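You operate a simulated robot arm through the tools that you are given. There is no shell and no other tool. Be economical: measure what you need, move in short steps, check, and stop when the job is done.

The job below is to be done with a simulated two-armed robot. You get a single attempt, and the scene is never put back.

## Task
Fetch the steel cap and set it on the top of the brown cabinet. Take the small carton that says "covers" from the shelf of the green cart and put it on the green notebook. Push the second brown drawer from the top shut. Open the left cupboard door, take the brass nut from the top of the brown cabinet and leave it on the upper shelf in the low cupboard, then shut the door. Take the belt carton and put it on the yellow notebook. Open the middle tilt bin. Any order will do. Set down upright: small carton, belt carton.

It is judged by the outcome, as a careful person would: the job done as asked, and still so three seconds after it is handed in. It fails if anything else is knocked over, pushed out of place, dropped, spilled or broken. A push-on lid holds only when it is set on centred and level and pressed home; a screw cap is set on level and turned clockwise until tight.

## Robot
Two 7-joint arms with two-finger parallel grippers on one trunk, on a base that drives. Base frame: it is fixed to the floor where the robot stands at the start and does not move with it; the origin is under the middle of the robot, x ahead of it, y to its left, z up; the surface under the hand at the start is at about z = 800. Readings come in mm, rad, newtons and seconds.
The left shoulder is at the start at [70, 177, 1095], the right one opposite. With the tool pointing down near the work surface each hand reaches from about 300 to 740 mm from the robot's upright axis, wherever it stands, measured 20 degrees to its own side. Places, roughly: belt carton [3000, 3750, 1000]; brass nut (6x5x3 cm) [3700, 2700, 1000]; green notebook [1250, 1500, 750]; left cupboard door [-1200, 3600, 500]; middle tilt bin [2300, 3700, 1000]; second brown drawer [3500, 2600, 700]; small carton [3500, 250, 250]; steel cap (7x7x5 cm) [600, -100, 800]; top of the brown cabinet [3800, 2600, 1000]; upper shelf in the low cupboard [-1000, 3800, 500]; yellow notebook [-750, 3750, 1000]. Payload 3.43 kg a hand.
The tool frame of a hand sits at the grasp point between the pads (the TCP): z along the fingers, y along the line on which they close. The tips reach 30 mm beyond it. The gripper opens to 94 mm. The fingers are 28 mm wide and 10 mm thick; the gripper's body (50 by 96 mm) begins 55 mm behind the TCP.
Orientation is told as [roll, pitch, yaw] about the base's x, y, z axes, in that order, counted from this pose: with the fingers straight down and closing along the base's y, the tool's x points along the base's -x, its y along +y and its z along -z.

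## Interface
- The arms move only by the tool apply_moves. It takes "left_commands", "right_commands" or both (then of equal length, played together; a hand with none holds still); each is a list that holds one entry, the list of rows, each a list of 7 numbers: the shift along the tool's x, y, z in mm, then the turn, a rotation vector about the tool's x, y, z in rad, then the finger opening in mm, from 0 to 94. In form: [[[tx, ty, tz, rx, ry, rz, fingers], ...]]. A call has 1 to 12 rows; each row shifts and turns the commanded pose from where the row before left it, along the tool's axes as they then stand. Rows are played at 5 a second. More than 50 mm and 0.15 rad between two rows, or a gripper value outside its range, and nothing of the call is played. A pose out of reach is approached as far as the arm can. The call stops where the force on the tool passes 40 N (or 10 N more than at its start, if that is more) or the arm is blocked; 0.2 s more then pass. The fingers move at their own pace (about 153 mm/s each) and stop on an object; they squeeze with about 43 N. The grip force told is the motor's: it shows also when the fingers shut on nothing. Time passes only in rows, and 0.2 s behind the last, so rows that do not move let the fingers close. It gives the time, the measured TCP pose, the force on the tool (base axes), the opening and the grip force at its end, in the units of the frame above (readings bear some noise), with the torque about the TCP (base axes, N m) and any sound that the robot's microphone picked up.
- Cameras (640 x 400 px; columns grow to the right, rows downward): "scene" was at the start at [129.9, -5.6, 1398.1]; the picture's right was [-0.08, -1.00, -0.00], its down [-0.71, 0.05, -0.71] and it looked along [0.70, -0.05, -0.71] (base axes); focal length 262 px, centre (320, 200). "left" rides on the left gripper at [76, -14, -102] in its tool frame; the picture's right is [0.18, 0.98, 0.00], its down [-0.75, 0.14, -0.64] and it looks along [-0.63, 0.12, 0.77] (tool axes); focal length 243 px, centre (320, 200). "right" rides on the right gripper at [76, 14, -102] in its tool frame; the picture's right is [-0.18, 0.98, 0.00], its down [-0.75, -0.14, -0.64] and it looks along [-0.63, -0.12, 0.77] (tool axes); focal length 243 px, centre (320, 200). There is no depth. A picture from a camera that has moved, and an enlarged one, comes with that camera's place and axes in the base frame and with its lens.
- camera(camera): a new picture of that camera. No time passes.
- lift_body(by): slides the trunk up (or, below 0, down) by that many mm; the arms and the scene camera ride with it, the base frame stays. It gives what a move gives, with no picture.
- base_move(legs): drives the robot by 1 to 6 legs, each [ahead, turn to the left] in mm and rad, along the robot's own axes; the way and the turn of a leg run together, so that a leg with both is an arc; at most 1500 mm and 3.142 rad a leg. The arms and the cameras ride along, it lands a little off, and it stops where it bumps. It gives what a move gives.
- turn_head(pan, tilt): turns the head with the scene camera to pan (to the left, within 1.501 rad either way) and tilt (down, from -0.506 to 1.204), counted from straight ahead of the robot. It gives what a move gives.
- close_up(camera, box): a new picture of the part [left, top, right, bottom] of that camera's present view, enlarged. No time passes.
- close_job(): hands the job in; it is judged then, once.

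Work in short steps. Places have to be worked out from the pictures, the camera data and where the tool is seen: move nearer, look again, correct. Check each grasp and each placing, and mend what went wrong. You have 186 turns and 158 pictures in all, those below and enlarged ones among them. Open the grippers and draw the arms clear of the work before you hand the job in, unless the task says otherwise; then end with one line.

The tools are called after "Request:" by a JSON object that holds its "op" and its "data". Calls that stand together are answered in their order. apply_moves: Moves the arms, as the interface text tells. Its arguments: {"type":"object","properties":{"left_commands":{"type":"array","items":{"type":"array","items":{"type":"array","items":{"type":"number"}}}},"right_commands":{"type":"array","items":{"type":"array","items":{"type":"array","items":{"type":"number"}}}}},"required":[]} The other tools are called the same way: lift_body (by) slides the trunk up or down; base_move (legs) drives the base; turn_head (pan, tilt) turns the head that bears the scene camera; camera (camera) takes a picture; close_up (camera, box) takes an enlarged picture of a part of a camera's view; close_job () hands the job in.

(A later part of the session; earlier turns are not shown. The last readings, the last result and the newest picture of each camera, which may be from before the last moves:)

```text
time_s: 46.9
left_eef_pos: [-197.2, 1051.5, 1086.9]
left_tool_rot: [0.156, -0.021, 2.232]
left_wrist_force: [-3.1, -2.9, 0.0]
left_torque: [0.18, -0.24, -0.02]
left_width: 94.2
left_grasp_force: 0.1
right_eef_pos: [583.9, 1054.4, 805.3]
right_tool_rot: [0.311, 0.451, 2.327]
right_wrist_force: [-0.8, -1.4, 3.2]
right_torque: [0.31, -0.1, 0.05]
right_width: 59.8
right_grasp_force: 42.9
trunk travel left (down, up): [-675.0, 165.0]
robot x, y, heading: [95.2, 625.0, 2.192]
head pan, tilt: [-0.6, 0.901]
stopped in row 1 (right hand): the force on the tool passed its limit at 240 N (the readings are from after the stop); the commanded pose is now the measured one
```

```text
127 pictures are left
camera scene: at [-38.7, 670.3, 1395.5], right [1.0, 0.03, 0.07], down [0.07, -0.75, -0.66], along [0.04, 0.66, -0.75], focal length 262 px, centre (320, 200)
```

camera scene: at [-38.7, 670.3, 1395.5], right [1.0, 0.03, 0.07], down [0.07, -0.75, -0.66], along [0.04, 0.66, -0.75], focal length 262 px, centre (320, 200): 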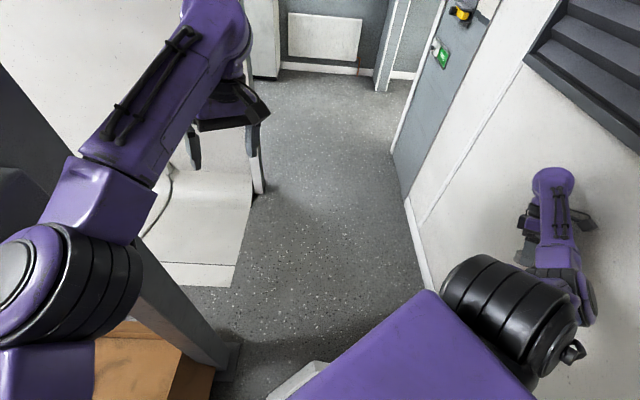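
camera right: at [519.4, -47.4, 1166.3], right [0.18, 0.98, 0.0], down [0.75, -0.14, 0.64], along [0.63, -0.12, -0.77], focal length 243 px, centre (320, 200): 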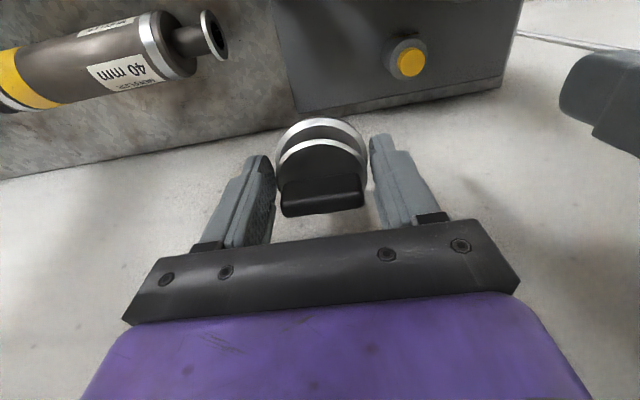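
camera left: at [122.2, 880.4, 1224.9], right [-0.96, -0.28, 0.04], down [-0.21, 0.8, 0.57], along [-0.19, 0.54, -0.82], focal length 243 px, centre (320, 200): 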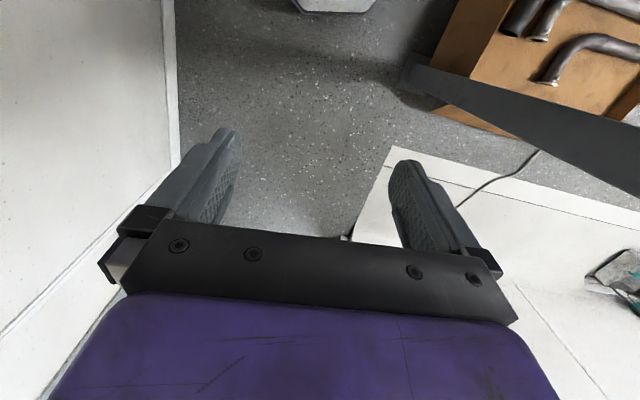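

Progress; forces are near zero. I pull the right hand straight away from the wall (-x).

Request:
{"op": "apply_moves", "data": {"right_commands": [[[-14, 14, 0, 0, 0, 0, 0], [-18, 18, 0, 0, 0, 0, 0], [-20, 20, 0, 0, 0, 0, 0], [-20, 20, 0, 0, 0, 0, 0], [-20, 20, 0, 0, 0, 0, 0]]]}}

Request:
{"op": "camera", "data": {"camera": "scene"}}

```text
time_s: 47.2
left_eef_pos: [-202.0, 1088.4, 1075.7]
left_tool_rot: [0.171, -0.037, 2.269]
left_wrist_force: [-1.9, -0.5, 1.2]
left_torque: [0.0, -0.21, 0.0]
left_width: 94.1
left_grasp_force: 0.0
right_eef_pos: [594.7, 1108.2, 777.7]
right_tool_rot: [0.319, 0.369, 2.267]
right_wrist_force: [-2.5, -2.5, 0.2]
right_torque: [0.09, -0.15, 0.03]
right_width: 55.6
right_grasp_force: 42.9
trunk travel left (down, up): [-675.0, 165.0]
robot x, y, heading: [86.8, 639.5, 2.237]
head pan, tilt: [-0.6, 0.901]
stopped in row 1 (left hand): the arm was blocked; the commanded pose is now the measured one
```

```text
126 pictures are left
camera scene: at [-28.4, 720.6, 1393.7], right [1.0, 0.07, 0.06], down [0.09, -0.77, -0.64], along [0.0, 0.64, -0.77], focal length 262 px, centre (320, 200)
```

scene: 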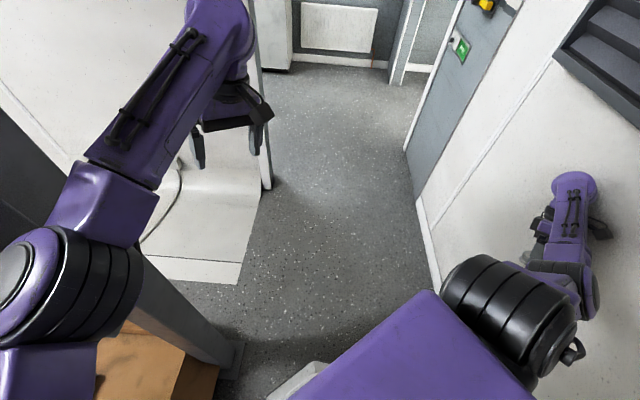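

The grip width dropped to 55.6; I check the cap with the right camera and let things settle.

Request:
{"op": "apply_moves", "data": {"right_commands": [[[0, 0, 0, 0, 0, 0, 0], [0, 0, 0, 0, 0, 0, 0], [0, 0, 0, 0, 0, 0, 0]]]}}

Request:
{"op": "camera", "data": {"camera": "right"}}

```text
time_s: 47.5
left_eef_pos: [-233.4, 1085.1, 1085.7]
left_tool_rot: [0.17, -0.072, 2.365]
left_wrist_force: [-0.3, -0.3, 0.5]
left_torque: [0.11, -0.07, -0.04]
left_width: 93.8
left_grasp_force: 0.0
right_eef_pos: [605.1, 1127.4, 776.8]
right_tool_rot: [0.279, 0.362, 2.239]
right_wrist_force: [-5.9, -0.6, -1.7]
right_torque: [0.03, -0.36, 0.14]
right_width: 55.2
right_grasp_force: 42.9
trunk travel left (down, up): [-675.0, 165.0]
robot x, y, heading: [86.1, 631.9, 2.231]
head pan, tilt: [-0.6, 0.901]
stopped in row 1 (right hand): the arm was blocked; the commanded pose is now the measured one
```

```text
125 pictures are left
camera right: at [639.3, 1105.8, 898.9], right [-0.91, -0.38, 0.19], down [-0.32, 0.91, 0.27], along [-0.27, 0.19, -0.94], focal length 243 px, centre (320, 200)
```

right: 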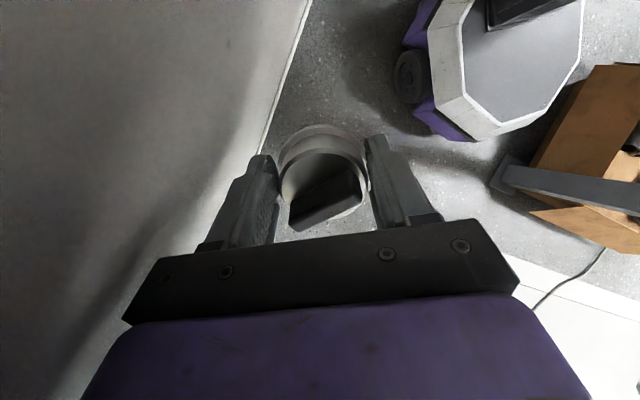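

Cap is still held (turned a bit in the grip). The gripper's side hugs the wall; I move gently along tool +y away from it.

Request:
{"op": "apply_moves", "data": {"right_commands": [[[0, 8, 0, 0, 0, 0, 0], [0, 8, 0, 0, 0, 0, 0], [0, 10, 0, 0, 0, 0, 0], [0, 12, 0, 0, 0, 0, 0], [0, 15, 0, 0, 0, 0, 0], [0, 15, 0, 0, 0, 0, 0]]]}}

Request:
{"op": "apply_moves", "data": {"right_commands": [[[0, 8, 0, 0, 0, 0, 0], [0, 8, 0, 0, 0, 0, 0], [0, 10, 0, 0, 0, 0, 0], [0, 12, 0, 0, 0, 0, 0], [0, 15, 0, 0, 0, 0, 0], [0, 15, 0, 0, 0, 0, 0]]]}}

Request:
{"op": "camera", "data": {"camera": "scene"}}

```text
time_s: 47.9
left_eef_pos: [-263.7, 1089.4, 1073.7]
left_tool_rot: [0.195, -0.062, 2.455]
left_wrist_force: [-0.9, 0.5, -0.9]
left_torque: [-0.08, -0.06, 0.04]
left_width: 94.1
left_grasp_force: 0.1
right_eef_pos: [607.3, 1161.2, 773.4]
right_tool_rot: [0.248, 0.353, 2.268]
right_wrist_force: [-90.9, -19.8, 19.3]
right_torque: [2.04, -5.95, 1.5]
right_width: 55.4
right_grasp_force: 42.9
trunk travel left (down, up): [-675.0, 165.0]
robot x, y, heading: [86.1, 635.1, 2.241]
head pan, tilt: [-0.6, 0.901]
stopped in row 1 (left hand): the arm was blocked; the commanded pose is now the measured one
```

```text
time_s: 48.2
left_eef_pos: [-296.0, 1077.9, 1080.9]
left_tool_rot: [0.169, -0.071, 2.556]
left_wrist_force: [-0.5, -0.5, 0.9]
left_torque: [0.02, 0.01, 0.0]
left_width: 93.8
left_grasp_force: 0.1
right_eef_pos: [610.3, 1178.3, 789.0]
right_tool_rot: [0.19, 0.344, 2.293]
right_wrist_force: [-79.9, -30.6, 18.8]
right_torque: [2.02, -5.1, 1.07]
right_width: 55.4
right_grasp_force: 42.8
trunk travel left (down, up): [-675.0, 165.0]
robot x, y, heading: [88.2, 639.0, 2.242]
head pan, tilt: [-0.6, 0.901]
stopped in row 1 (right hand): the arm was blocked; the commanded pose is now the measured one
```

```text
124 pictures are left
camera scene: at [-15.1, 706.0, 1394.2], right [1.0, 0.07, 0.05], down [0.09, -0.76, -0.64], along [-0.01, 0.65, -0.76], focal length 262 px, centre (320, 200)
```

scene: 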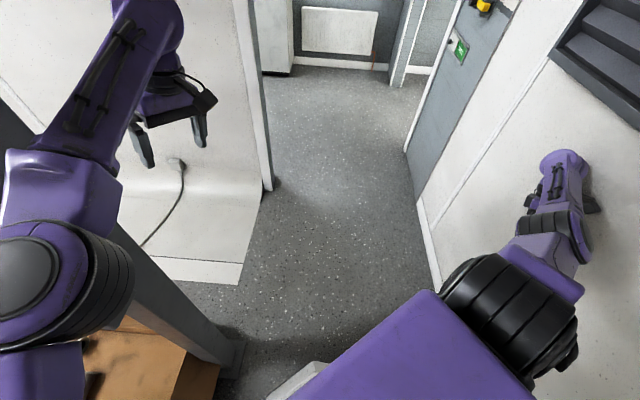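

I move both hands inward together: left hand to +x, right hand to -x.

Request:
{"op": "apply_moves", "data": {"right_commands": [[[-10, 11, 0, 0, 0, 0, 0], [-10, 11, 0, 0, 0, 0, 0], [-10, 11, 0, 0, 0, 0, 0], [-13, 15, 0, 0, 0, 0, 0]]], "left_commands": [[[12, -8, 0, 0, 0, 0, 94], [12, -8, 0, 0, 0, 0, 94], [12, -8, 0, 0, 0, 0, 94], [17, -11, 0, 0, 0, 0, 94]]]}}

Request:
{"op": "apply_moves", "data": {"right_commands": [[[-10, 11, 0, 0, 0, 0, 0], [-10, 11, 0, 0, 0, 0, 0], [-10, 11, 0, 0, 0, 0, 0], [-13, 15, 0, 0, 0, 0, 0]]], "left_commands": [[[12, -8, 0, 0, 0, 0, 94], [12, -8, 0, 0, 0, 0, 94], [12, -8, 0, 0, 0, 0, 94], [17, -11, 0, 0, 0, 0, 94]]]}}

Request:
{"op": "camera", "data": {"camera": "scene"}}

```text
time_s: 48.5
left_eef_pos: [-322.2, 1077.1, 1072.5]
left_tool_rot: [0.169, -0.066, 2.645]
left_wrist_force: [-0.7, 0.7, -0.3]
left_torque: [-0.08, -0.06, 0.0]
left_width: 93.8
left_grasp_force: 0.0
right_eef_pos: [614.4, 1185.4, 786.5]
right_tool_rot: [0.145, 0.383, 2.307]
right_wrist_force: [-130.6, -29.9, -9.7]
right_torque: [1.11, -6.65, 3.0]
right_width: 55.6
right_grasp_force: 43.0
trunk travel left (down, up): [-675.0, 165.0]
robot x, y, heading: [82.2, 634.3, 2.254]
head pan, tilt: [-0.6, 0.901]
stopped in row 1 (right hand): the arm was blocked; the commanded pose is now the measured one
```

```text
time_s: 48.8
left_eef_pos: [-373.1, 1035.5, 1130.2]
left_tool_rot: [0.202, -0.234, 2.806]
left_wrist_force: [-13.2, -28.1, -3.0]
left_torque: [1.58, -0.86, -0.53]
left_width: 94.0
left_grasp_force: 0.1
right_eef_pos: [615.7, 1183.8, 780.1]
right_tool_rot: [0.146, 0.391, 2.343]
right_wrist_force: [-120.6, -11.7, 62.6]
right_torque: [3.09, -9.87, 3.84]
right_width: 55.1
right_grasp_force: 42.9
trunk travel left (down, up): [-675.0, 165.0]
robot x, y, heading: [77.6, 643.6, 2.307]
head pan, tilt: [-0.6, 0.901]
stopped in row 1 (right hand): the arm was blocked; the commanded pose is now the measured one
```

```text
123 pictures are left
camera scene: at [-20.6, 697.0, 1398.4], right [0.99, 0.13, 0.04], down [0.13, -0.75, -0.65], along [-0.05, 0.65, -0.76], focal length 262 px, centre (320, 200)
```

scene: 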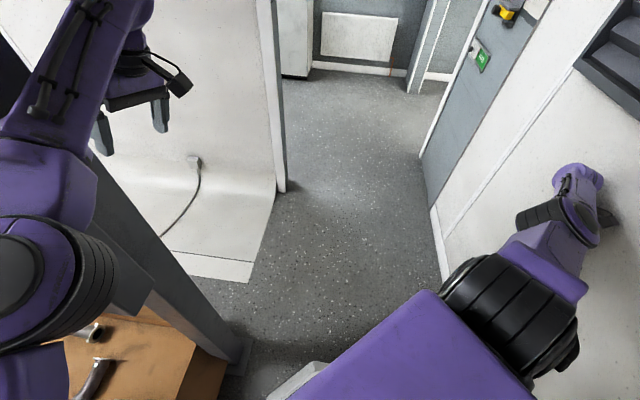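

Short rows get cut; I use a single large inward row for each hand.

Request:
{"op": "apply_moves", "data": {"right_commands": [[[-32, 33, -10, 0, 0, 0, 0]]], "left_commands": [[[42, -15, 0, 0, 0, 0, 94]]]}}

Request:
{"op": "camera", "data": {"camera": "right"}}

```text
time_s: 49.1
left_eef_pos: [-394.3, 1053.9, 1094.2]
left_tool_rot: [0.413, -0.334, 2.84]
left_wrist_force: [-49.5, -28.6, -18.3]
left_torque: [0.86, -1.68, 0.69]
left_width: 94.2
left_grasp_force: 0.1
right_eef_pos: [609.1, 1197.8, 728.9]
right_tool_rot: [0.193, 0.341, 2.295]
right_wrist_force: [-88.9, -48.2, 23.3]
right_torque: [5.59, -13.54, -5.48]
right_width: 55.6
right_grasp_force: 42.7
trunk travel left (down, up): [-675.0, 165.0]
robot x, y, heading: [77.0, 648.3, 2.305]
head pan, tilt: [-0.6, 0.901]
stopped in row 1 (left hand): the force on the tool passed its limit at 60 N (the readings are from after the stop); the commanded pose is now the measured one
```

```text
122 pictures are left
camera right: at [640.1, 1171.2, 850.2], right [-0.88, -0.46, 0.12], down [-0.41, 0.86, 0.32], along [-0.25, 0.23, -0.94], focal length 243 px, centre (320, 200)
```

right: 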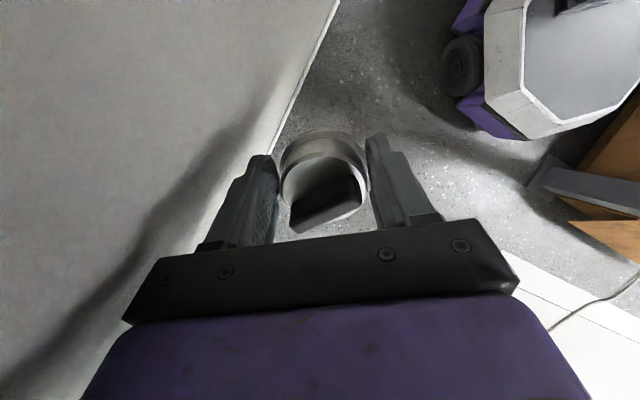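

I try a small left turn, which should lift the right hand off the wall.

Request:
{"op": "base_move", "data": {"legs": [[0, 0.25]]}}

Request:
{"op": "turn_head", "data": {"pan": 0.6, "tilt": 0.5}}

Request:
{"op": "camera", "data": {"camera": "scene"}}

```text
time_s: 49.8
left_eef_pos: [-309.9, 1101.0, 1083.2]
left_tool_rot: [0.193, -0.201, 2.814]
left_wrist_force: [0.0, 0.2, -0.4]
left_torque: [-0.03, 0.09, -0.02]
left_width: 94.0
left_grasp_force: 0.2
right_eef_pos: [607.4, 1202.5, 709.1]
right_tool_rot: [0.211, 0.325, 2.274]
right_wrist_force: [-83.8, -6.3, 28.4]
right_torque: [-0.61, -13.16, -3.57]
right_width: 55.5
right_grasp_force: 42.6
trunk travel left (down, up): [-675.0, 165.0]
robot x, y, heading: [73.1, 648.2, 2.327]
head pan, tilt: [-0.6, 0.901]
stopped in leg 1: the robot was blocked; the commanded pose is now the measured one
```

```text
time_s: 51.2
left_eef_pos: [-312.0, 1107.5, 1088.3]
left_tool_rot: [0.184, -0.204, 2.809]
left_wrist_force: [-0.1, -0.2, 0.3]
left_torque: [-0.02, -0.01, 0.01]
left_width: 93.9
left_grasp_force: 0.0
right_eef_pos: [608.0, 1202.9, 708.3]
right_tool_rot: [0.212, 0.323, 2.274]
right_wrist_force: [-106.4, -11.0, 13.7]
right_torque: [1.77, -13.94, -3.34]
right_width: 55.6
right_grasp_force: 43.1
trunk travel left (down, up): [-675.0, 165.0]
robot x, y, heading: [72.7, 646.0, 2.344]
head pan, tilt: [0.6, 0.499]
```

```text
121 pictures are left
camera scene: at [-100.7, 714.6, 1421.3], right [0.2, 0.98, 0.0], down [0.5, -0.1, -0.86], along [-0.84, 0.17, -0.51], focal length 262 px, centre (320, 200)
```

scene: 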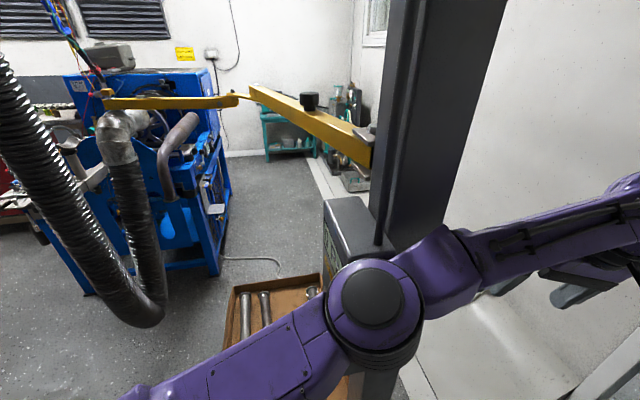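

Lean is gone and the left arm is free; only the right hand presses the wall. I swing it forward (tool -x).

Request:
{"op": "apply_moves", "data": {"right_commands": [[[-30, 10, -5, 0, 0, 0, 0], [-30, 10, -5, 0, 0, 0, 0], [-30, 10, -5, 0, 0, 0, 0], [-30, 10, -5, 0, 0, 0, 0]]]}}

Request:
{"op": "turn_head", "data": {"pan": -1.0, "tilt": 0.8}}

Request:
{"op": "camera", "data": {"camera": "scene"}}

```text
time_s: 52.2
left_eef_pos: [-289.3, 1100.5, 1091.7]
left_tool_rot: [0.2, -0.222, 2.814]
left_wrist_force: [0.4, 0.5, 0.5]
left_torque: [-0.03, 0.03, 0.04]
left_width: 94.0
left_grasp_force: 0.1
right_eef_pos: [516.4, 1277.2, 679.9]
right_tool_rot: [0.24, 0.314, 2.301]
right_wrist_force: [0.5, -0.2, -3.7]
right_torque: [-0.04, 0.02, -0.01]
right_width: 55.7
right_grasp_force: 42.3
trunk travel left (down, up): [-675.0, 165.0]
robot x, y, heading: [76.1, 648.9, 2.326]
head pan, tilt: [0.6, 0.499]
```

```text
time_s: 53.9
left_eef_pos: [-293.9, 1098.4, 1092.0]
left_tool_rot: [0.2, -0.218, 2.819]
left_wrist_force: [-0.3, 0.6, 0.4]
left_torque: [0.02, 0.0, 0.04]
left_width: 93.8
left_grasp_force: 0.1
right_eef_pos: [514.1, 1278.3, 684.2]
right_tool_rot: [0.233, 0.315, 2.302]
right_wrist_force: [0.6, 0.4, -2.7]
right_torque: [0.02, -0.02, 0.02]
right_width: 55.3
right_grasp_force: 43.1
trunk travel left (down, up): [-675.0, 165.0]
robot x, y, heading: [77.4, 646.4, 2.331]
head pan, tilt: [-1.0, 0.799]
```

```text
120 pictures are left
camera scene: at [58.9, 763.7, 1396.9], right [0.97, -0.24, 0.0], down [-0.17, -0.7, -0.7], along [0.17, 0.68, -0.72], focal length 262 px, centre (320, 200)
```

scene: 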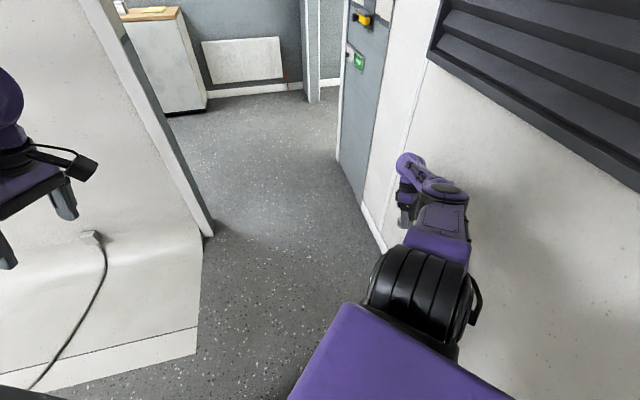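

Free now. I level both tools, raise the right hand, and bring it forward into a compact pose.

Request:
{"op": "apply_moves", "data": {"right_commands": [[[0, 0, -40, 0.08, -0.105, 0, 0], [0, 0, -40, 0.08, -0.105, 0, 0], [0, 0, -40, 0.075, -0.105, 0, 0], [-33, 31, -15, 0, 0, 0, 0], [-33, 31, -15, 0, 0, 0, 0], [-33, 31, -15, 0, 0, 0, 0], [-33, 31, -15, 0, 0, 0, 0], [-33, 31, -15, 0, 0, 0, 0]]], "left_commands": [[[0, 0, 0, 0.05, 0.055, 0.12, 94], [0, 0, 0, 0.05, 0.055, 0.12, 94], [0, 0, 0, 0.05, 0.055, 0.12, 94], [0, 0, 0, 0.05, 0.055, 0.12, 94], [0, 0, 0, 0, 0, 0, 94], [0, 0, 0, 0, 0, 0, 94], [0, 0, 0, 0, 0, 0, 94], [0, 0, 0, 0, 0, 0, 94]]]}}

```text
time_s: 55.7
left_eef_pos: [-295.1, 1097.1, 1091.0]
left_tool_rot: [0.032, 0.06, 2.367]
left_wrist_force: [0.7, 0.8, 0.0]
left_torque: [0.0, 0.03, 0.0]
left_width: 94.3
left_grasp_force: 0.1
left hand out of reach, approached as far as the arm can: row 4
right_eef_pos: [288.3, 1338.8, 871.0]
right_tool_rot: [-0.008, 0.005, 2.265]
right_wrist_force: [0.4, 0.4, -3.5]
right_torque: [0.02, -0.03, 0.01]
right_width: 55.5
right_grasp_force: 42.9
trunk travel left (down, up): [-675.0, 165.0]
robot x, y, heading: [76.7, 647.6, 2.33]
head pan, tilt: [-1.0, 0.799]
```

Request:
{"op": "apply_moves", "data": {"right_commands": [[[-24, 33, -15, 0, 0, 0, 0], [-24, 33, -15, 0, 0, 0, 0], [-24, 33, -15, 0, 0, 0, 0], [-24, 33, -15, 0, 0, 0, 0], [-24, 33, -15, 0, 0, 0, 0], [-24, 33, -15, 0, 0, 0, 0], [0, 0, 0, 0, 0, 0, 0]]]}}

Request:
{"op": "base_move", "data": {"legs": [[0, -0.4]]}}

Request:
{"op": "turn_head", "data": {"pan": -0.3, "tilt": 0.6}}

Request:
{"op": "camera", "data": {"camera": "scene"}}

```text
time_s: 57.3
left_eef_pos: [-292.4, 1098.8, 1091.8]
left_tool_rot: [0.034, 0.061, 2.367]
left_wrist_force: [-0.1, 0.0, 0.0]
left_torque: [-0.02, 0.04, 0.04]
left_width: 94.2
left_grasp_force: 0.1
right_eef_pos: [44.3, 1321.0, 960.5]
right_tool_rot: [-0.007, 0.001, 2.267]
right_wrist_force: [-0.7, 0.4, -2.7]
right_torque: [-0.02, 0.02, -0.03]
right_width: 55.3
right_grasp_force: 42.9
trunk travel left (down, up): [-675.0, 165.0]
robot x, y, heading: [71.5, 645.8, 2.33]
head pan, tilt: [-1.0, 0.799]
```

```text
time_s: 58.9
left_eef_pos: [-88.8, 1205.9, 1091.7]
left_tool_rot: [0.031, 0.061, 1.962]
left_wrist_force: [0.7, -0.6, 0.1]
left_torque: [0.0, -0.01, -0.02]
left_width: 94.0
left_grasp_force: 0.1
right_eef_pos: [309.7, 1280.2, 961.5]
right_tool_rot: [-0.009, 0.001, 1.863]
right_wrist_force: [0.1, -0.1, -2.1]
right_torque: [-0.04, -0.01, 0.04]
right_width: 55.4
right_grasp_force: 43.5
trunk travel left (down, up): [-675.0, 165.0]
robot x, y, heading: [77.0, 648.6, 1.93]
head pan, tilt: [-1.0, 0.799]
```

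```text
time_s: 60.0
left_eef_pos: [-88.4, 1205.7, 1091.7]
left_tool_rot: [0.032, 0.061, 1.963]
left_wrist_force: [0.8, 0.6, -0.7]
left_torque: [0.01, 0.01, -0.01]
left_width: 93.9
left_grasp_force: 0.0
right_eef_pos: [310.8, 1279.4, 960.0]
right_tool_rot: [-0.008, 0.001, 1.864]
right_wrist_force: [-1.1, 0.1, -2.8]
right_torque: [-0.03, -0.03, -0.01]
right_width: 55.4
right_grasp_force: 42.9
trunk travel left (down, up): [-675.0, 165.0]
robot x, y, heading: [68.8, 644.1, 1.932]
head pan, tilt: [-0.3, 0.6]
```

```text
119 pictures are left
camera scene: at [50.9, 784.4, 1413.8], right [1.0, 0.06, 0.0], down [0.03, -0.56, -0.82], along [-0.05, 0.82, -0.57], focal length 262 px, centre (320, 200)
```

scene: 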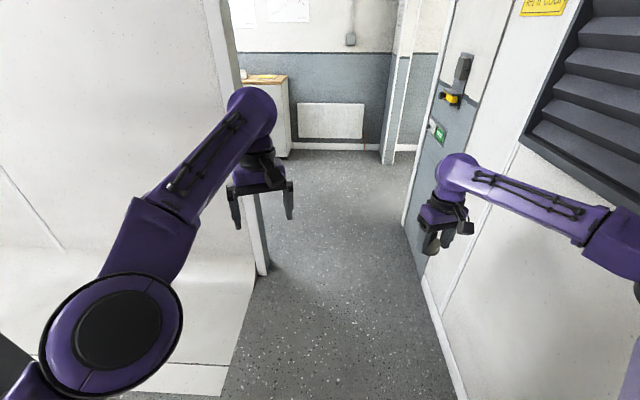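

Unstuck. I bring the right hand inward so both arms are compact in front.

Request:
{"op": "apply_moves", "data": {"right_commands": [[[-8, 38, -10, 0, 0, 0, 0], [-8, 38, -10, 0, 0, 0, 0], [-8, 38, -10, 0, 0, 0, 0], [-8, 38, -10, 0, 0, 0, 0], [-8, 38, -10, 0, 0, 0, 0], [-8, 38, -10, 0, 0, 0, 0], [-8, 38, -10, 0, 0, 0, 0], [-8, 38, -10, 0, 0, 0, 0]]], "left_commands": [[[0, 16, 0, 0, 0, 0, 94], [0, 16, 0, 0, 0, 0, 94], [0, 16, 0, 0, 0, 0, 94], [0, 16, 0, 0, 0, 0, 94], [0, 16, 0, 0, 0, 0, 94], [0, 16, 0, 0, 0, 0, 94], [0, 16, 0, 0, 0, 0, 94], [0, 16, 0, 0, 0, 0, 94]]]}}

Request:
{"op": "base_move", "data": {"legs": [[0, -0.45]]}}

Request:
{"op": "turn_head", "data": {"pan": 0, "tilt": 0.5}}

Request:
{"op": "camera", "data": {"camera": "scene"}}

```text
time_s: 61.8
left_eef_pos: [-209.8, 1156.0, 1094.2]
left_tool_rot: [0.031, 0.06, 1.961]
left_wrist_force: [-0.5, 0.3, 0.2]
left_torque: [0.02, -0.04, 0.02]
left_width: 93.8
left_grasp_force: 0.0
right_eef_pos: [-3.1, 1253.3, 1039.7]
right_tool_rot: [-0.01, 0.001, 1.862]
right_wrist_force: [-0.8, -0.4, -2.7]
right_torque: [-0.02, 0.0, 0.0]
right_width: 55.5
right_grasp_force: 42.8
trunk travel left (down, up): [-675.0, 165.0]
robot x, y, heading: [69.9, 648.1, 1.929]
head pan, tilt: [-0.3, 0.6]
```

```text
time_s: 63.5
left_eef_pos: [46.7, 1229.3, 1094.3]
left_tool_rot: [0.031, 0.061, 1.507]
left_wrist_force: [0.8, -0.8, 0.5]
left_torque: [0.02, 0.03, -0.03]
left_width: 93.8
left_grasp_force: 0.1
right_eef_pos: [274.3, 1223.6, 1040.4]
right_tool_rot: [-0.009, 0.002, 1.408]
right_wrist_force: [0.4, -1.0, -1.8]
right_torque: [-0.03, 0.01, 0.03]
right_width: 55.5
right_grasp_force: 42.5
trunk travel left (down, up): [-675.0, 165.0]
robot x, y, heading: [74.8, 645.9, 1.477]
head pan, tilt: [-0.3, 0.6]
```

```text
time_s: 64.3
left_eef_pos: [45.4, 1229.1, 1094.9]
left_tool_rot: [0.031, 0.062, 1.509]
left_wrist_force: [-0.1, -0.2, -0.1]
left_torque: [0.01, 0.04, -0.01]
left_width: 94.0
left_grasp_force: 0.1
right_eef_pos: [274.1, 1224.2, 1040.1]
right_tool_rot: [-0.008, 0.003, 1.408]
right_wrist_force: [-0.1, -0.6, -2.8]
right_torque: [-0.05, 0.01, -0.01]
right_width: 55.5
right_grasp_force: 43.0
trunk travel left (down, up): [-675.0, 165.0]
robot x, y, heading: [71.2, 649.9, 1.471]
head pan, tilt: [0.0, 0.499]
```

```text
118 pictures are left
camera scene: at [87.0, 789.5, 1422.9], right [1.0, -0.1, 0.0], down [-0.05, -0.48, -0.88], along [0.09, 0.87, -0.48], focal length 262 px, centre (320, 200)
```

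scene: 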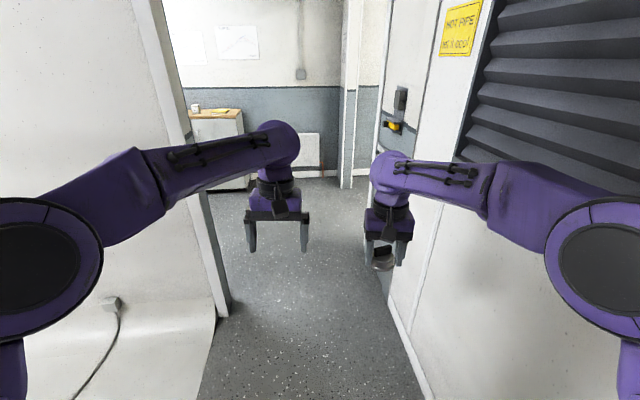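

Compact now. I straighten heading and drive forward toward the doorway.

Request:
{"op": "base_move", "data": {"legs": [[0, 0.08], [1100, 0]]}}

Request:
{"op": "turn_head", "data": {"pan": 0, "tilt": 0.3}}

Request:
{"op": "camera", "data": {"camera": "scene"}}

Request:
{"op": "turn_head", "data": {"pan": -0.8, "tilt": 0.3}}

Request:
{"op": "camera", "data": {"camera": "scene"}}

```text
time_s: 70.4
left_eef_pos: [23.5, 2326.2, 1094.7]
left_tool_rot: [0.03, 0.062, 1.585]
left_wrist_force: [0.4, 0.3, 0.1]
left_torque: [-0.02, 0.02, -0.02]
left_width: 94.0
left_grasp_force: 0.1
right_eef_pos: [252.1, 2340.0, 1040.3]
right_tool_rot: [-0.009, 0.002, 1.485]
right_wrist_force: [-0.1, -0.4, -2.2]
right_torque: [-0.06, -0.04, 0.0]
right_width: 55.4
right_grasp_force: 42.7
trunk travel left (down, up): [-675.0, 165.0]
robot x, y, heading: [98.5, 1749.3, 1.55]
head pan, tilt: [0.0, 0.499]
```

```text
time_s: 71.1
left_eef_pos: [24.8, 2327.2, 1094.8]
left_tool_rot: [0.032, 0.062, 1.585]
left_wrist_force: [0.2, -0.1, -0.5]
left_torque: [-0.01, -0.02, -0.01]
left_width: 94.1
left_grasp_force: 0.1
right_eef_pos: [252.5, 2340.3, 1039.6]
right_tool_rot: [-0.009, 0.003, 1.485]
right_wrist_force: [0.9, -0.5, -2.5]
right_torque: [-0.04, 0.01, -0.01]
right_width: 55.4
right_grasp_force: 42.9
trunk travel left (down, up): [-675.0, 165.0]
robot x, y, heading: [95.9, 1749.2, 1.549]
head pan, tilt: [0.0, 0.3]
```

```text
117 pictures are left
camera scene: at [99.2, 1894.4, 1441.2], right [1.0, -0.02, 0.0], down [-0.01, -0.3, -0.95], along [0.02, 0.95, -0.3], focal length 262 px, centre (320, 200)
```

scene: 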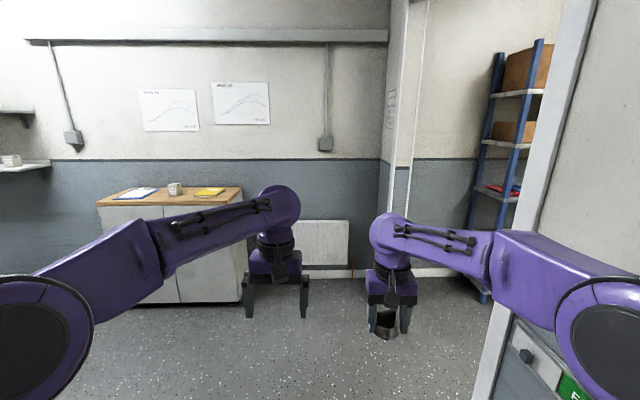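

```text
time_s: 72.3
left_eef_pos: [25.5, 2325.7, 1094.8]
left_tool_rot: [0.033, 0.061, 1.583]
left_wrist_force: [0.5, 0.2, -0.5]
left_torque: [0.0, -0.02, -0.02]
left_width: 93.8
left_grasp_force: 0.0
right_eef_pos: [253.7, 2340.4, 1039.1]
right_tool_rot: [-0.008, 0.004, 1.485]
right_wrist_force: [-0.4, -0.8, -3.1]
right_torque: [-0.06, 0.03, -0.03]
right_width: 55.6
right_grasp_force: 42.7
trunk travel left (down, up): [-675.0, 165.0]
robot x, y, heading: [96.3, 1749.7, 1.545]
head pan, tilt: [-0.799, 0.3]
```

```text
116 pictures are left
camera scene: at [165.4, 1864.6, 1441.3], right [0.68, -0.73, 0.0], down [-0.22, -0.2, -0.96], along [0.7, 0.65, -0.3], focal length 262 px, centre (320, 200)
```

scene: 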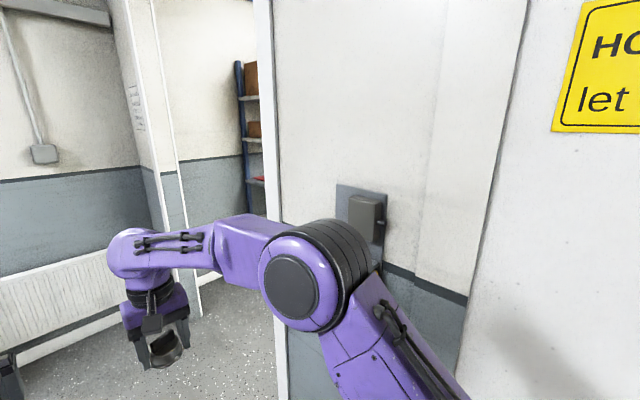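

I'm in the doorway; the low cupboard with the yellow notebook is ahead-left, and an opening to the right at y≈2700–3800. I drive to y≈3250 and turn right.

Request:
{"op": "base_move", "data": {"legs": [[1480, 0], [0, -1.5]]}}

Request:
{"op": "turn_head", "data": {"pan": 0, "tilt": 0.25}}

Request:
{"op": "camera", "data": {"camera": "scene"}}

```text
time_s: 83.1
left_eef_pos: [703.4, 3348.1, 1095.4]
left_tool_rot: [0.031, 0.06, 0.119]
left_wrist_force: [-0.3, 0.2, -0.4]
left_torque: [0.0, 0.01, 0.02]
left_width: 93.8
left_grasp_force: 0.0
right_eef_pos: [740.7, 3125.2, 1040.3]
right_tool_rot: [-0.009, 0.003, 0.019]
right_wrist_force: [0.4, 0.0, -3.1]
right_torque: [0.0, 0.04, -0.01]
right_width: 55.3
right_grasp_force: 42.6
trunk travel left (down, up): [-675.0, 165.0]
robot x, y, heading: [134.8, 3216.1, 0.083]
head pan, tilt: [-0.799, 0.3]
```

```text
time_s: 84.2
left_eef_pos: [702.8, 3350.2, 1095.1]
left_tool_rot: [0.032, 0.063, 0.12]
left_wrist_force: [-0.3, 0.4, 0.3]
left_torque: [-0.01, 0.02, 0.03]
left_width: 94.3
left_grasp_force: 0.1
right_eef_pos: [740.7, 3124.4, 1039.9]
right_tool_rot: [-0.009, 0.002, 0.02]
right_wrist_force: [0.6, -0.5, -2.8]
right_torque: [0.0, 0.03, -0.01]
right_width: 55.4
right_grasp_force: 43.3
trunk travel left (down, up): [-675.0, 165.0]
robot x, y, heading: [138.1, 3217.9, 0.081]
head pan, tilt: [0.0, 0.25]
```

```text
115 pictures are left
camera scene: at [278.6, 3229.0, 1446.0], right [0.08, -1.0, 0.0], down [-0.25, -0.02, -0.97], along [0.97, 0.08, -0.25], focal length 262 px, centre (320, 200)
```

scene: 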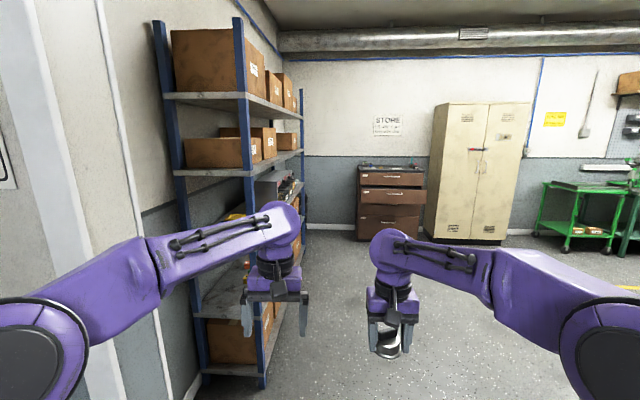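

The brown cabinet is ahead at (≈3500–4000, 2600), shelf rack on the left, green cart at the right. I drive closer to the cabinet.

Request:
{"op": "base_move", "data": {"legs": [[0, -0.29], [1350, 0], [1150, 0], [0, 0.2]]}}

Request:
{"op": "turn_head", "data": {"pan": 0, "tilt": 0.5}}

Request:
{"op": "camera", "data": {"camera": "scene"}}

```text
time_s: 98.2
left_eef_pos: [3165.4, 2773.0, 1095.4]
left_tool_rot: [0.031, 0.062, 0.032]
left_wrist_force: [0.7, 0.6, 0.6]
left_torque: [-0.03, 0.0, 0.01]
left_width: 93.9
left_grasp_force: 0.1
right_eef_pos: [3183.1, 2546.0, 1038.9]
right_tool_rot: [-0.01, 0.003, -0.067]
right_wrist_force: [0.5, 0.3, -1.4]
right_torque: [0.02, 0.08, 0.02]
right_width: 55.2
right_grasp_force: 42.9
trunk travel left (down, up): [-675.0, 165.0]
robot x, y, heading: [2590.9, 2689.5, -0.005]
head pan, tilt: [0.0, 0.25]
```

```text
time_s: 99.0
left_eef_pos: [3164.7, 2773.9, 1095.3]
left_tool_rot: [0.03, 0.061, 0.031]
left_wrist_force: [0.8, -0.1, -1.3]
left_torque: [0.02, -0.01, -0.01]
left_width: 94.0
left_grasp_force: 0.2
right_eef_pos: [3182.1, 2545.4, 1039.3]
right_tool_rot: [-0.01, 0.003, -0.068]
right_wrist_force: [0.0, 0.2, -2.6]
right_torque: [-0.02, 0.05, -0.01]
right_width: 55.7
right_grasp_force: 43.4
trunk travel left (down, up): [-675.0, 165.0]
robot x, y, heading: [2591.8, 2692.4, -0.001]
head pan, tilt: [0.0, 0.499]
```

```text
114 pictures are left
camera scene: at [2730.0, 2691.4, 1423.0], right [0.0, -1.0, 0.0], down [-0.48, 0.0, -0.88], along [0.88, 0.0, -0.48], focal length 262 px, centre (320, 200)
```

scene: 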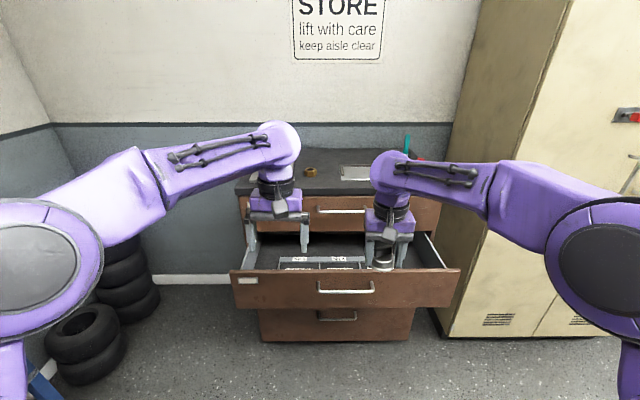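

The second drawer stands open ~175 mm; the brass nut is on the cabinet top near (3900, 2740). I enlarge the cabinet top.

Request:
{"op": "close_up", "data": {"camera": "scene", "box": [225, 120, 465, 270]}}

```text
2.67 times, centred on (345, 195) of scene
camera zoom: at [2730.0, 2691.4, 1423.0], right [0.0, -1.0, 0.0], down [-0.48, 0.0, -0.88], along [0.88, 0.0, -0.48], focal length 698 px, centre (253, 213)
```

zoom: 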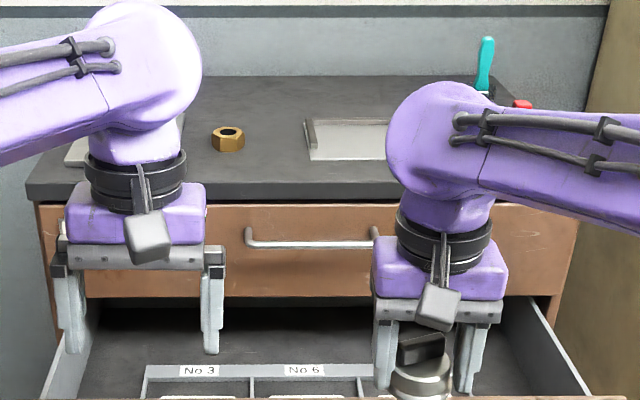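

I raise the trunk by 120 mm to clear the top, and drive 380 mm forward for a parallax view.

Request:
{"op": "lift_body", "data": {"by": 120}}

Request:
{"op": "base_move", "data": {"legs": [[380, 0]]}}

Request:
{"op": "turn_head", "data": {"pan": 0, "tilt": 0.6}}

Request:
{"op": "camera", "data": {"camera": "scene"}}

Request:
{"op": "camera", "data": {"camera": "left"}}

```text
time_s: 100.5
left_eef_pos: [3165.7, 2773.1, 1216.2]
left_tool_rot: [0.032, 0.062, 0.034]
left_wrist_force: [0.4, -0.2, -0.5]
left_torque: [-0.01, -0.02, 0.02]
left_width: 94.0
left_grasp_force: 0.1
right_eef_pos: [3182.4, 2546.4, 1159.7]
right_tool_rot: [-0.01, 0.004, -0.068]
right_wrist_force: [0.1, 0.2, -3.2]
right_torque: [0.0, 0.07, -0.01]
right_width: 55.6
right_grasp_force: 43.0
trunk travel left (down, up): [-795.0, 45.0]
robot x, y, heading: [2592.5, 2690.5, -0.003]
head pan, tilt: [0.0, 0.499]
```

```text
time_s: 102.9
left_eef_pos: [3548.2, 2772.4, 1215.6]
left_tool_rot: [0.032, 0.06, 0.032]
left_wrist_force: [-1.0, -0.3, -0.2]
left_torque: [0.02, -0.05, 0.0]
left_width: 93.8
left_grasp_force: 0.0
right_eef_pos: [3565.3, 2544.9, 1161.1]
right_tool_rot: [-0.007, 0.001, -0.067]
right_wrist_force: [0.1, 0.5, -2.7]
right_torque: [-0.04, 0.02, -0.02]
right_width: 55.5
right_grasp_force: 43.1
trunk travel left (down, up): [-795.0, 45.0]
robot x, y, heading: [2970.0, 2690.7, 0.002]
head pan, tilt: [0.0, 0.499]
```

```text
time_s: 103.5
left_eef_pos: [3548.5, 2772.3, 1215.6]
left_tool_rot: [0.03, 0.062, 0.031]
left_wrist_force: [0.4, 0.0, 0.1]
left_torque: [-0.01, 0.0, 0.03]
left_width: 93.7
left_grasp_force: 0.0
right_eef_pos: [3565.8, 2543.3, 1159.2]
right_tool_rot: [-0.008, 0.004, -0.067]
right_wrist_force: [0.6, 0.3, -3.0]
right_torque: [0.01, 0.05, 0.0]
right_width: 55.4
right_grasp_force: 43.1
trunk travel left (down, up): [-795.0, 45.0]
robot x, y, heading: [2972.9, 2692.5, -0.003]
head pan, tilt: [0.0, 0.6]
```

```text
112 pictures are left
camera scene: at [3110.7, 2689.6, 1533.9], right [0.0, -1.0, 0.0], down [-0.57, 0.0, -0.82], along [0.82, 0.0, -0.57], focal length 262 px, centre (320, 200)
```

scene: 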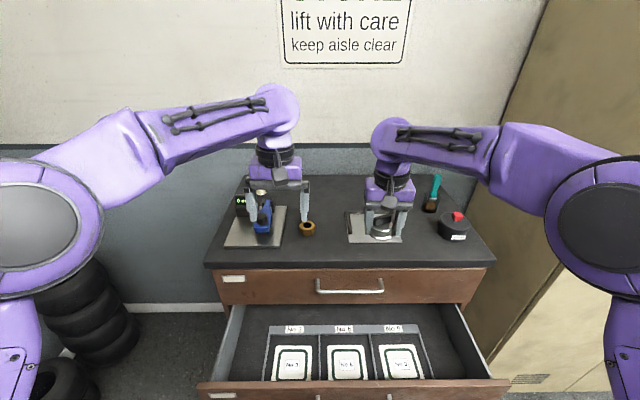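

```text
111 pictures are left
camera left: at [3479.3, 2752.6, 1321.9], right [-0.21, 0.98, 0.04], down [0.79, 0.15, 0.6], along [0.58, 0.16, -0.8], focal length 243 px, centre (320, 200)
```

left: 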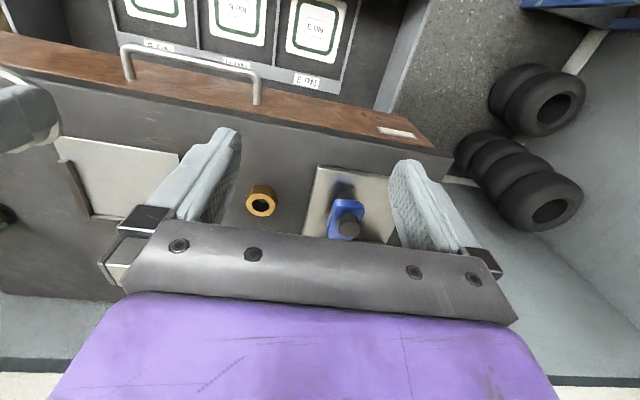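

Nut is at about (3750, 2727, 975). First I close the drawer: back off a bit, lower the left hand in front of the drawer face and push with the base.

Request:
{"op": "base_move", "data": {"legs": [[-150, 0]]}}

Request:
{"op": "apply_moves", "data": {"left_commands": [[[35, -30, 0, 0, -0.08, 0, 0], [35, -30, 0, 0, -0.08, 0, 0], [0, 0, 45, 0, -0.05, 0, 0], [0, 0, 45, 0, 0, 0, 0], [0, 0, 45, 0, 0, 0, 0], [0, 0, 45, 0, 0, 0, 0], [0, 0, 45, 0, 0, 0, 0], [0, 0, 45, 0, 0, 0, 0], [0, 0, 45, 0, 0, 0, 0]]]}}

Request:
{"op": "turn_head", "data": {"pan": 0, "tilt": 0.8}}

Request:
{"op": "camera", "data": {"camera": "scene"}}

```text
time_s: 104.9
left_eef_pos: [3400.6, 2773.5, 1214.3]
left_tool_rot: [0.031, 0.062, 0.032]
left_wrist_force: [-1.1, 0.1, 0.2]
left_torque: [-0.01, 0.01, -0.02]
left_width: 93.9
left_grasp_force: 0.0
right_eef_pos: [3418.4, 2545.7, 1159.3]
right_tool_rot: [-0.007, 0.004, -0.069]
right_wrist_force: [0.0, -0.4, -3.0]
right_torque: [0.03, 0.03, -0.02]
right_width: 55.1
right_grasp_force: 43.3
trunk travel left (down, up): [-795.0, 45.0]
robot x, y, heading: [2824.1, 2688.9, -0.004]
head pan, tilt: [0.0, 0.6]
```

```text
time_s: 106.9
left_eef_pos: [3377.8, 2724.4, 905.9]
left_tool_rot: [0.029, -0.149, 0.03]
left_wrist_force: [-0.8, -0.8, 0.1]
left_torque: [-0.01, 0.02, -0.06]
left_width: 0.0
left_grasp_force: 32.6
right_eef_pos: [3419.0, 2544.4, 1157.4]
right_tool_rot: [-0.011, 0.007, -0.068]
right_wrist_force: [-0.7, -0.5, -2.9]
right_torque: [-0.01, 0.04, -0.01]
right_width: 55.5
right_grasp_force: 42.9
trunk travel left (down, up): [-795.0, 45.0]
robot x, y, heading: [2823.0, 2689.9, -0.005]
head pan, tilt: [0.0, 0.6]
```

```text
time_s: 107.6
left_eef_pos: [3375.3, 2726.6, 906.6]
left_tool_rot: [0.031, -0.146, 0.032]
left_wrist_force: [-0.3, 0.2, 0.7]
left_torque: [0.03, 0.03, 0.0]
left_width: 0.1
left_grasp_force: 32.8
right_eef_pos: [3415.7, 2546.0, 1158.6]
right_tool_rot: [-0.009, 0.004, -0.071]
right_wrist_force: [-0.9, -0.1, -1.7]
right_torque: [-0.02, 0.06, 0.02]
right_width: 55.4
right_grasp_force: 42.9
trunk travel left (down, up): [-795.0, 45.0]
robot x, y, heading: [2823.4, 2689.3, -0.007]
head pan, tilt: [0.0, 0.799]
```

```text
110 pictures are left
camera scene: at [2953.7, 2690.2, 1517.0], right [0.0, -1.0, 0.0], down [-0.72, 0.0, -0.7], along [0.7, 0.0, -0.72], focal length 262 px, centre (320, 200)
```

scene: 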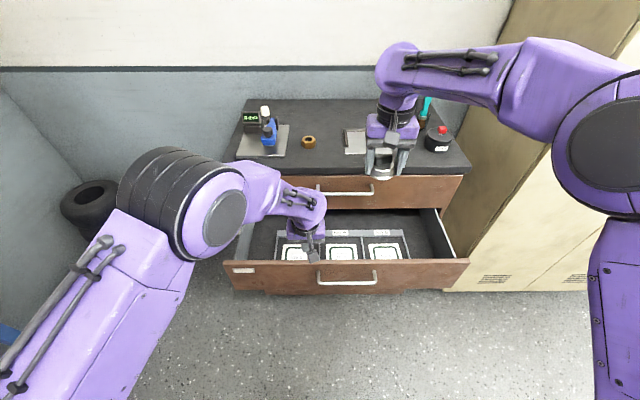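

The fingertips are above the drawer edge; I move 95 mm back, then down to z≈725 and tilt fingertips forward.

Request:
{"op": "apply_moves", "data": {"left_commands": [[[48, 0, 0, 0, 0, 0, 0], [48, 0, 0, 0, 0, 0, 0], [10, 0, 45, 0, -0.1, 0, 0], [15, 0, 45, 0, -0.1, 0, 0], [20, 0, 40, 0, -0.1, 0, 0], [20, 0, 30, 0, -0.12, 0, 0], [0, 0, 0, 0, -0.12, 0, 0], [0, 0, 0, 0, 0, 0, 0]]]}}

Request:
{"op": "camera", "data": {"camera": "scene"}}

```text
time_s: 109.4
left_eef_pos: [3264.1, 2723.9, 716.1]
left_tool_rot: [0.04, -0.689, 0.003]
left_wrist_force: [-0.6, 0.3, 0.6]
left_torque: [0.0, 0.0, 0.0]
left_width: 0.0
left_grasp_force: 33.2
right_eef_pos: [3417.1, 2544.0, 1159.1]
right_tool_rot: [-0.01, 0.004, -0.067]
right_wrist_force: [1.2, 0.0, -2.6]
right_torque: [-0.02, 0.06, 0.01]
right_width: 55.2
right_grasp_force: 43.4
trunk travel left (down, up): [-795.0, 45.0]
robot x, y, heading: [2824.4, 2688.6, -0.006]
head pan, tilt: [0.0, 0.799]
```

```text
109 pictures are left
camera scene: at [2953.7, 2690.3, 1517.0], right [0.0, -1.0, 0.0], down [-0.72, 0.0, -0.7], along [0.7, 0.0, -0.72], focal length 262 px, centre (320, 200)
```

scene: 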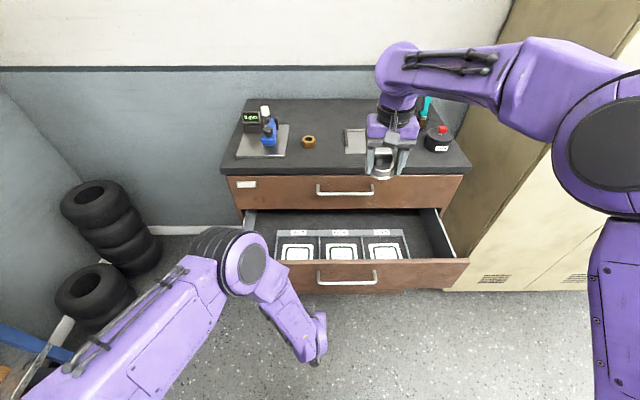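

Hand is below edge height in front of the drawer face. I drive forward 200 mm to push.

Request:
{"op": "base_move", "data": {"legs": [[200, 0]]}}

Request:
{"op": "camera", "data": {"camera": "scene"}}

```text
time_s: 111.0
left_eef_pos: [3464.1, 2722.4, 715.7]
left_tool_rot: [0.041, -0.688, 0.002]
left_wrist_force: [-0.3, 0.2, 0.6]
left_torque: [-0.01, 0.04, 0.01]
left_width: 0.0
left_grasp_force: 33.4
right_eef_pos: [3617.2, 2543.1, 1160.8]
right_tool_rot: [-0.009, 0.001, -0.07]
right_wrist_force: [0.2, -0.4, -3.0]
right_torque: [0.03, 0.03, 0.0]
right_width: 55.4
right_grasp_force: 43.6
trunk travel left (down, up): [-795.0, 45.0]
robot x, y, heading: [3023.4, 2689.2, -0.003]
head pan, tilt: [0.0, 0.799]
```

```text
108 pictures are left
camera scene: at [3153.2, 2688.9, 1517.1], right [-0.01, -1.0, 0.0], down [-0.72, 0.0, -0.7], along [0.7, 0.0, -0.72], focal length 262 px, centre (320, 200)
```

scene: 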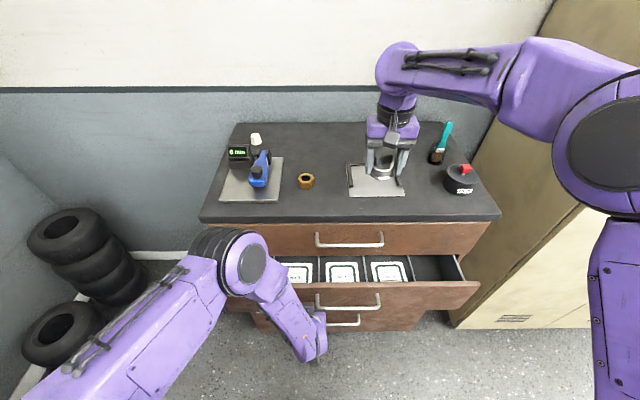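

The drawer is moving in; I push the remaining distance.

Request:
{"op": "base_move", "data": {"legs": [[100, 0]]}}

Request:
{"op": "camera", "data": {"camera": "scene"}}

```text
time_s: 112.2
left_eef_pos: [3559.1, 2721.2, 717.4]
left_tool_rot: [0.04, -0.692, -0.002]
left_wrist_force: [-1.7, 0.0, 0.3]
left_torque: [0.02, -0.03, 0.04]
left_width: 0.0
left_grasp_force: 33.1
right_eef_pos: [3708.7, 2540.8, 1162.7]
right_tool_rot: [-0.009, -0.004, -0.072]
right_wrist_force: [-0.8, 0.4, -3.4]
right_torque: [0.03, -0.03, 0.01]
right_width: 55.5
right_grasp_force: 43.4
trunk travel left (down, up): [-795.0, 45.0]
robot x, y, heading: [3121.6, 2690.6, -0.007]
head pan, tilt: [0.0, 0.799]
```

```text
107 pictures are left
camera scene: at [3243.6, 2688.0, 1517.8], right [-0.01, -1.0, 0.0], down [-0.71, 0.01, -0.7], along [0.7, -0.01, -0.71], focal length 262 px, centre (320, 200)
```

scene: 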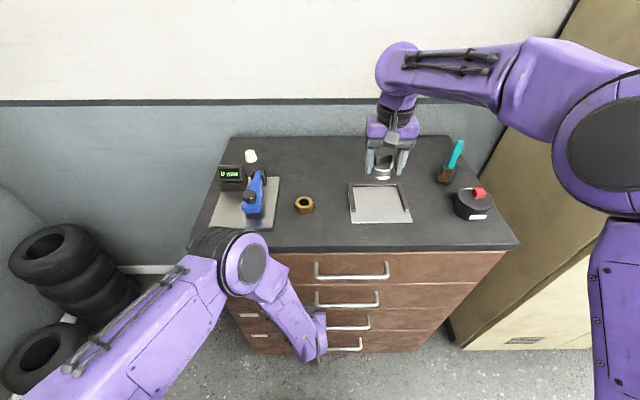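

Request:
{"op": "close_up", "data": {"camera": "scene", "box": [220, 225, 540, 365]}}

```text
2.00 times, centred on (380, 295) of scene
camera zoom: at [3243.6, 2688.0, 1517.8], right [-0.01, -1.0, 0.0], down [-0.71, 0.01, -0.7], along [0.7, -0.01, -0.71], focal length 524 px, centre (200, 10)
```

zoom: 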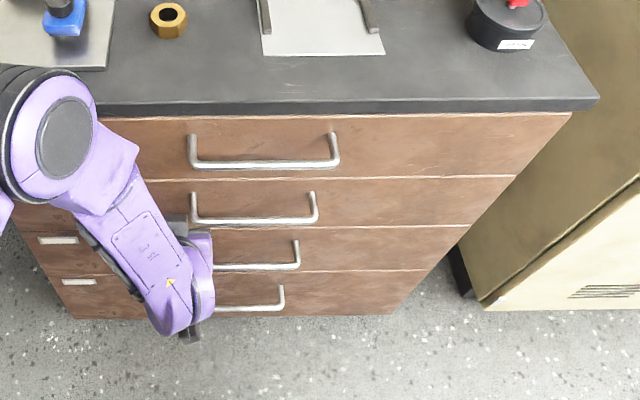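

It looks flush. One more gentle push to be sure it's home.

Request:
{"op": "base_move", "data": {"legs": [[15, 0]]}}

Request:
{"op": "base_move", "data": {"legs": [[-80, 0]]}}

Request:
{"op": "close_up", "data": {"camera": "scene", "box": [220, 205, 540, 345]}}

```text
time_s: 113.0
left_eef_pos: [3573.1, 2720.1, 715.7]
left_tool_rot: [0.04, -0.685, -0.003]
left_wrist_force: [-22.0, -1.4, -6.1]
left_torque: [0.17, 0.46, -0.04]
left_width: 0.2
left_grasp_force: 32.9
right_eef_pos: [3726.4, 2539.6, 1160.9]
right_tool_rot: [-0.01, 0.001, -0.073]
right_wrist_force: [0.5, -0.3, -2.3]
right_torque: [-0.01, 0.02, 0.04]
right_width: 55.4
right_grasp_force: 42.9
trunk travel left (down, up): [-795.0, 45.0]
robot x, y, heading: [3137.9, 2686.3, -0.012]
head pan, tilt: [0.0, 0.799]
```

```text
time_s: 114.0
left_eef_pos: [3496.9, 2720.3, 713.6]
left_tool_rot: [0.042, -0.679, 0.001]
left_wrist_force: [-0.1, 0.1, 0.2]
left_torque: [0.03, -0.01, -0.01]
left_width: 0.0
left_grasp_force: 32.8
right_eef_pos: [3651.8, 2541.6, 1158.0]
right_tool_rot: [-0.011, 0.005, -0.071]
right_wrist_force: [-0.8, 0.4, -1.9]
right_torque: [-0.01, 0.03, -0.01]
right_width: 55.8
right_grasp_force: 43.5
trunk travel left (down, up): [-795.0, 45.0]
robot x, y, heading: [3062.2, 2690.9, -0.003]
head pan, tilt: [0.0, 0.799]
```

```text
2.00 times, centred on (380, 275) of scene
camera zoom: at [3190.1, 2688.3, 1516.7], right [-0.01, -1.0, 0.0], down [-0.72, 0.01, -0.7], along [0.7, -0.01, -0.72], focal length 524 px, centre (200, 50)
```

zoom: 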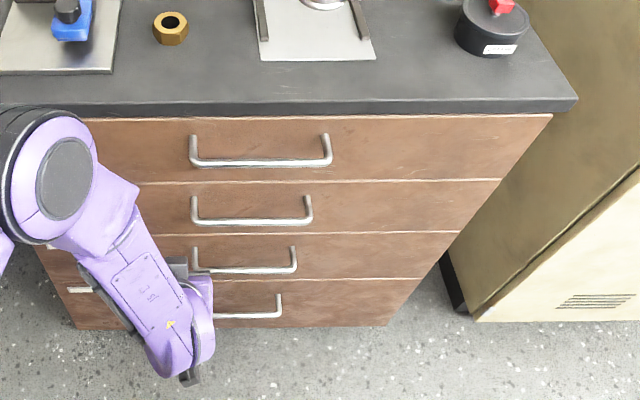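

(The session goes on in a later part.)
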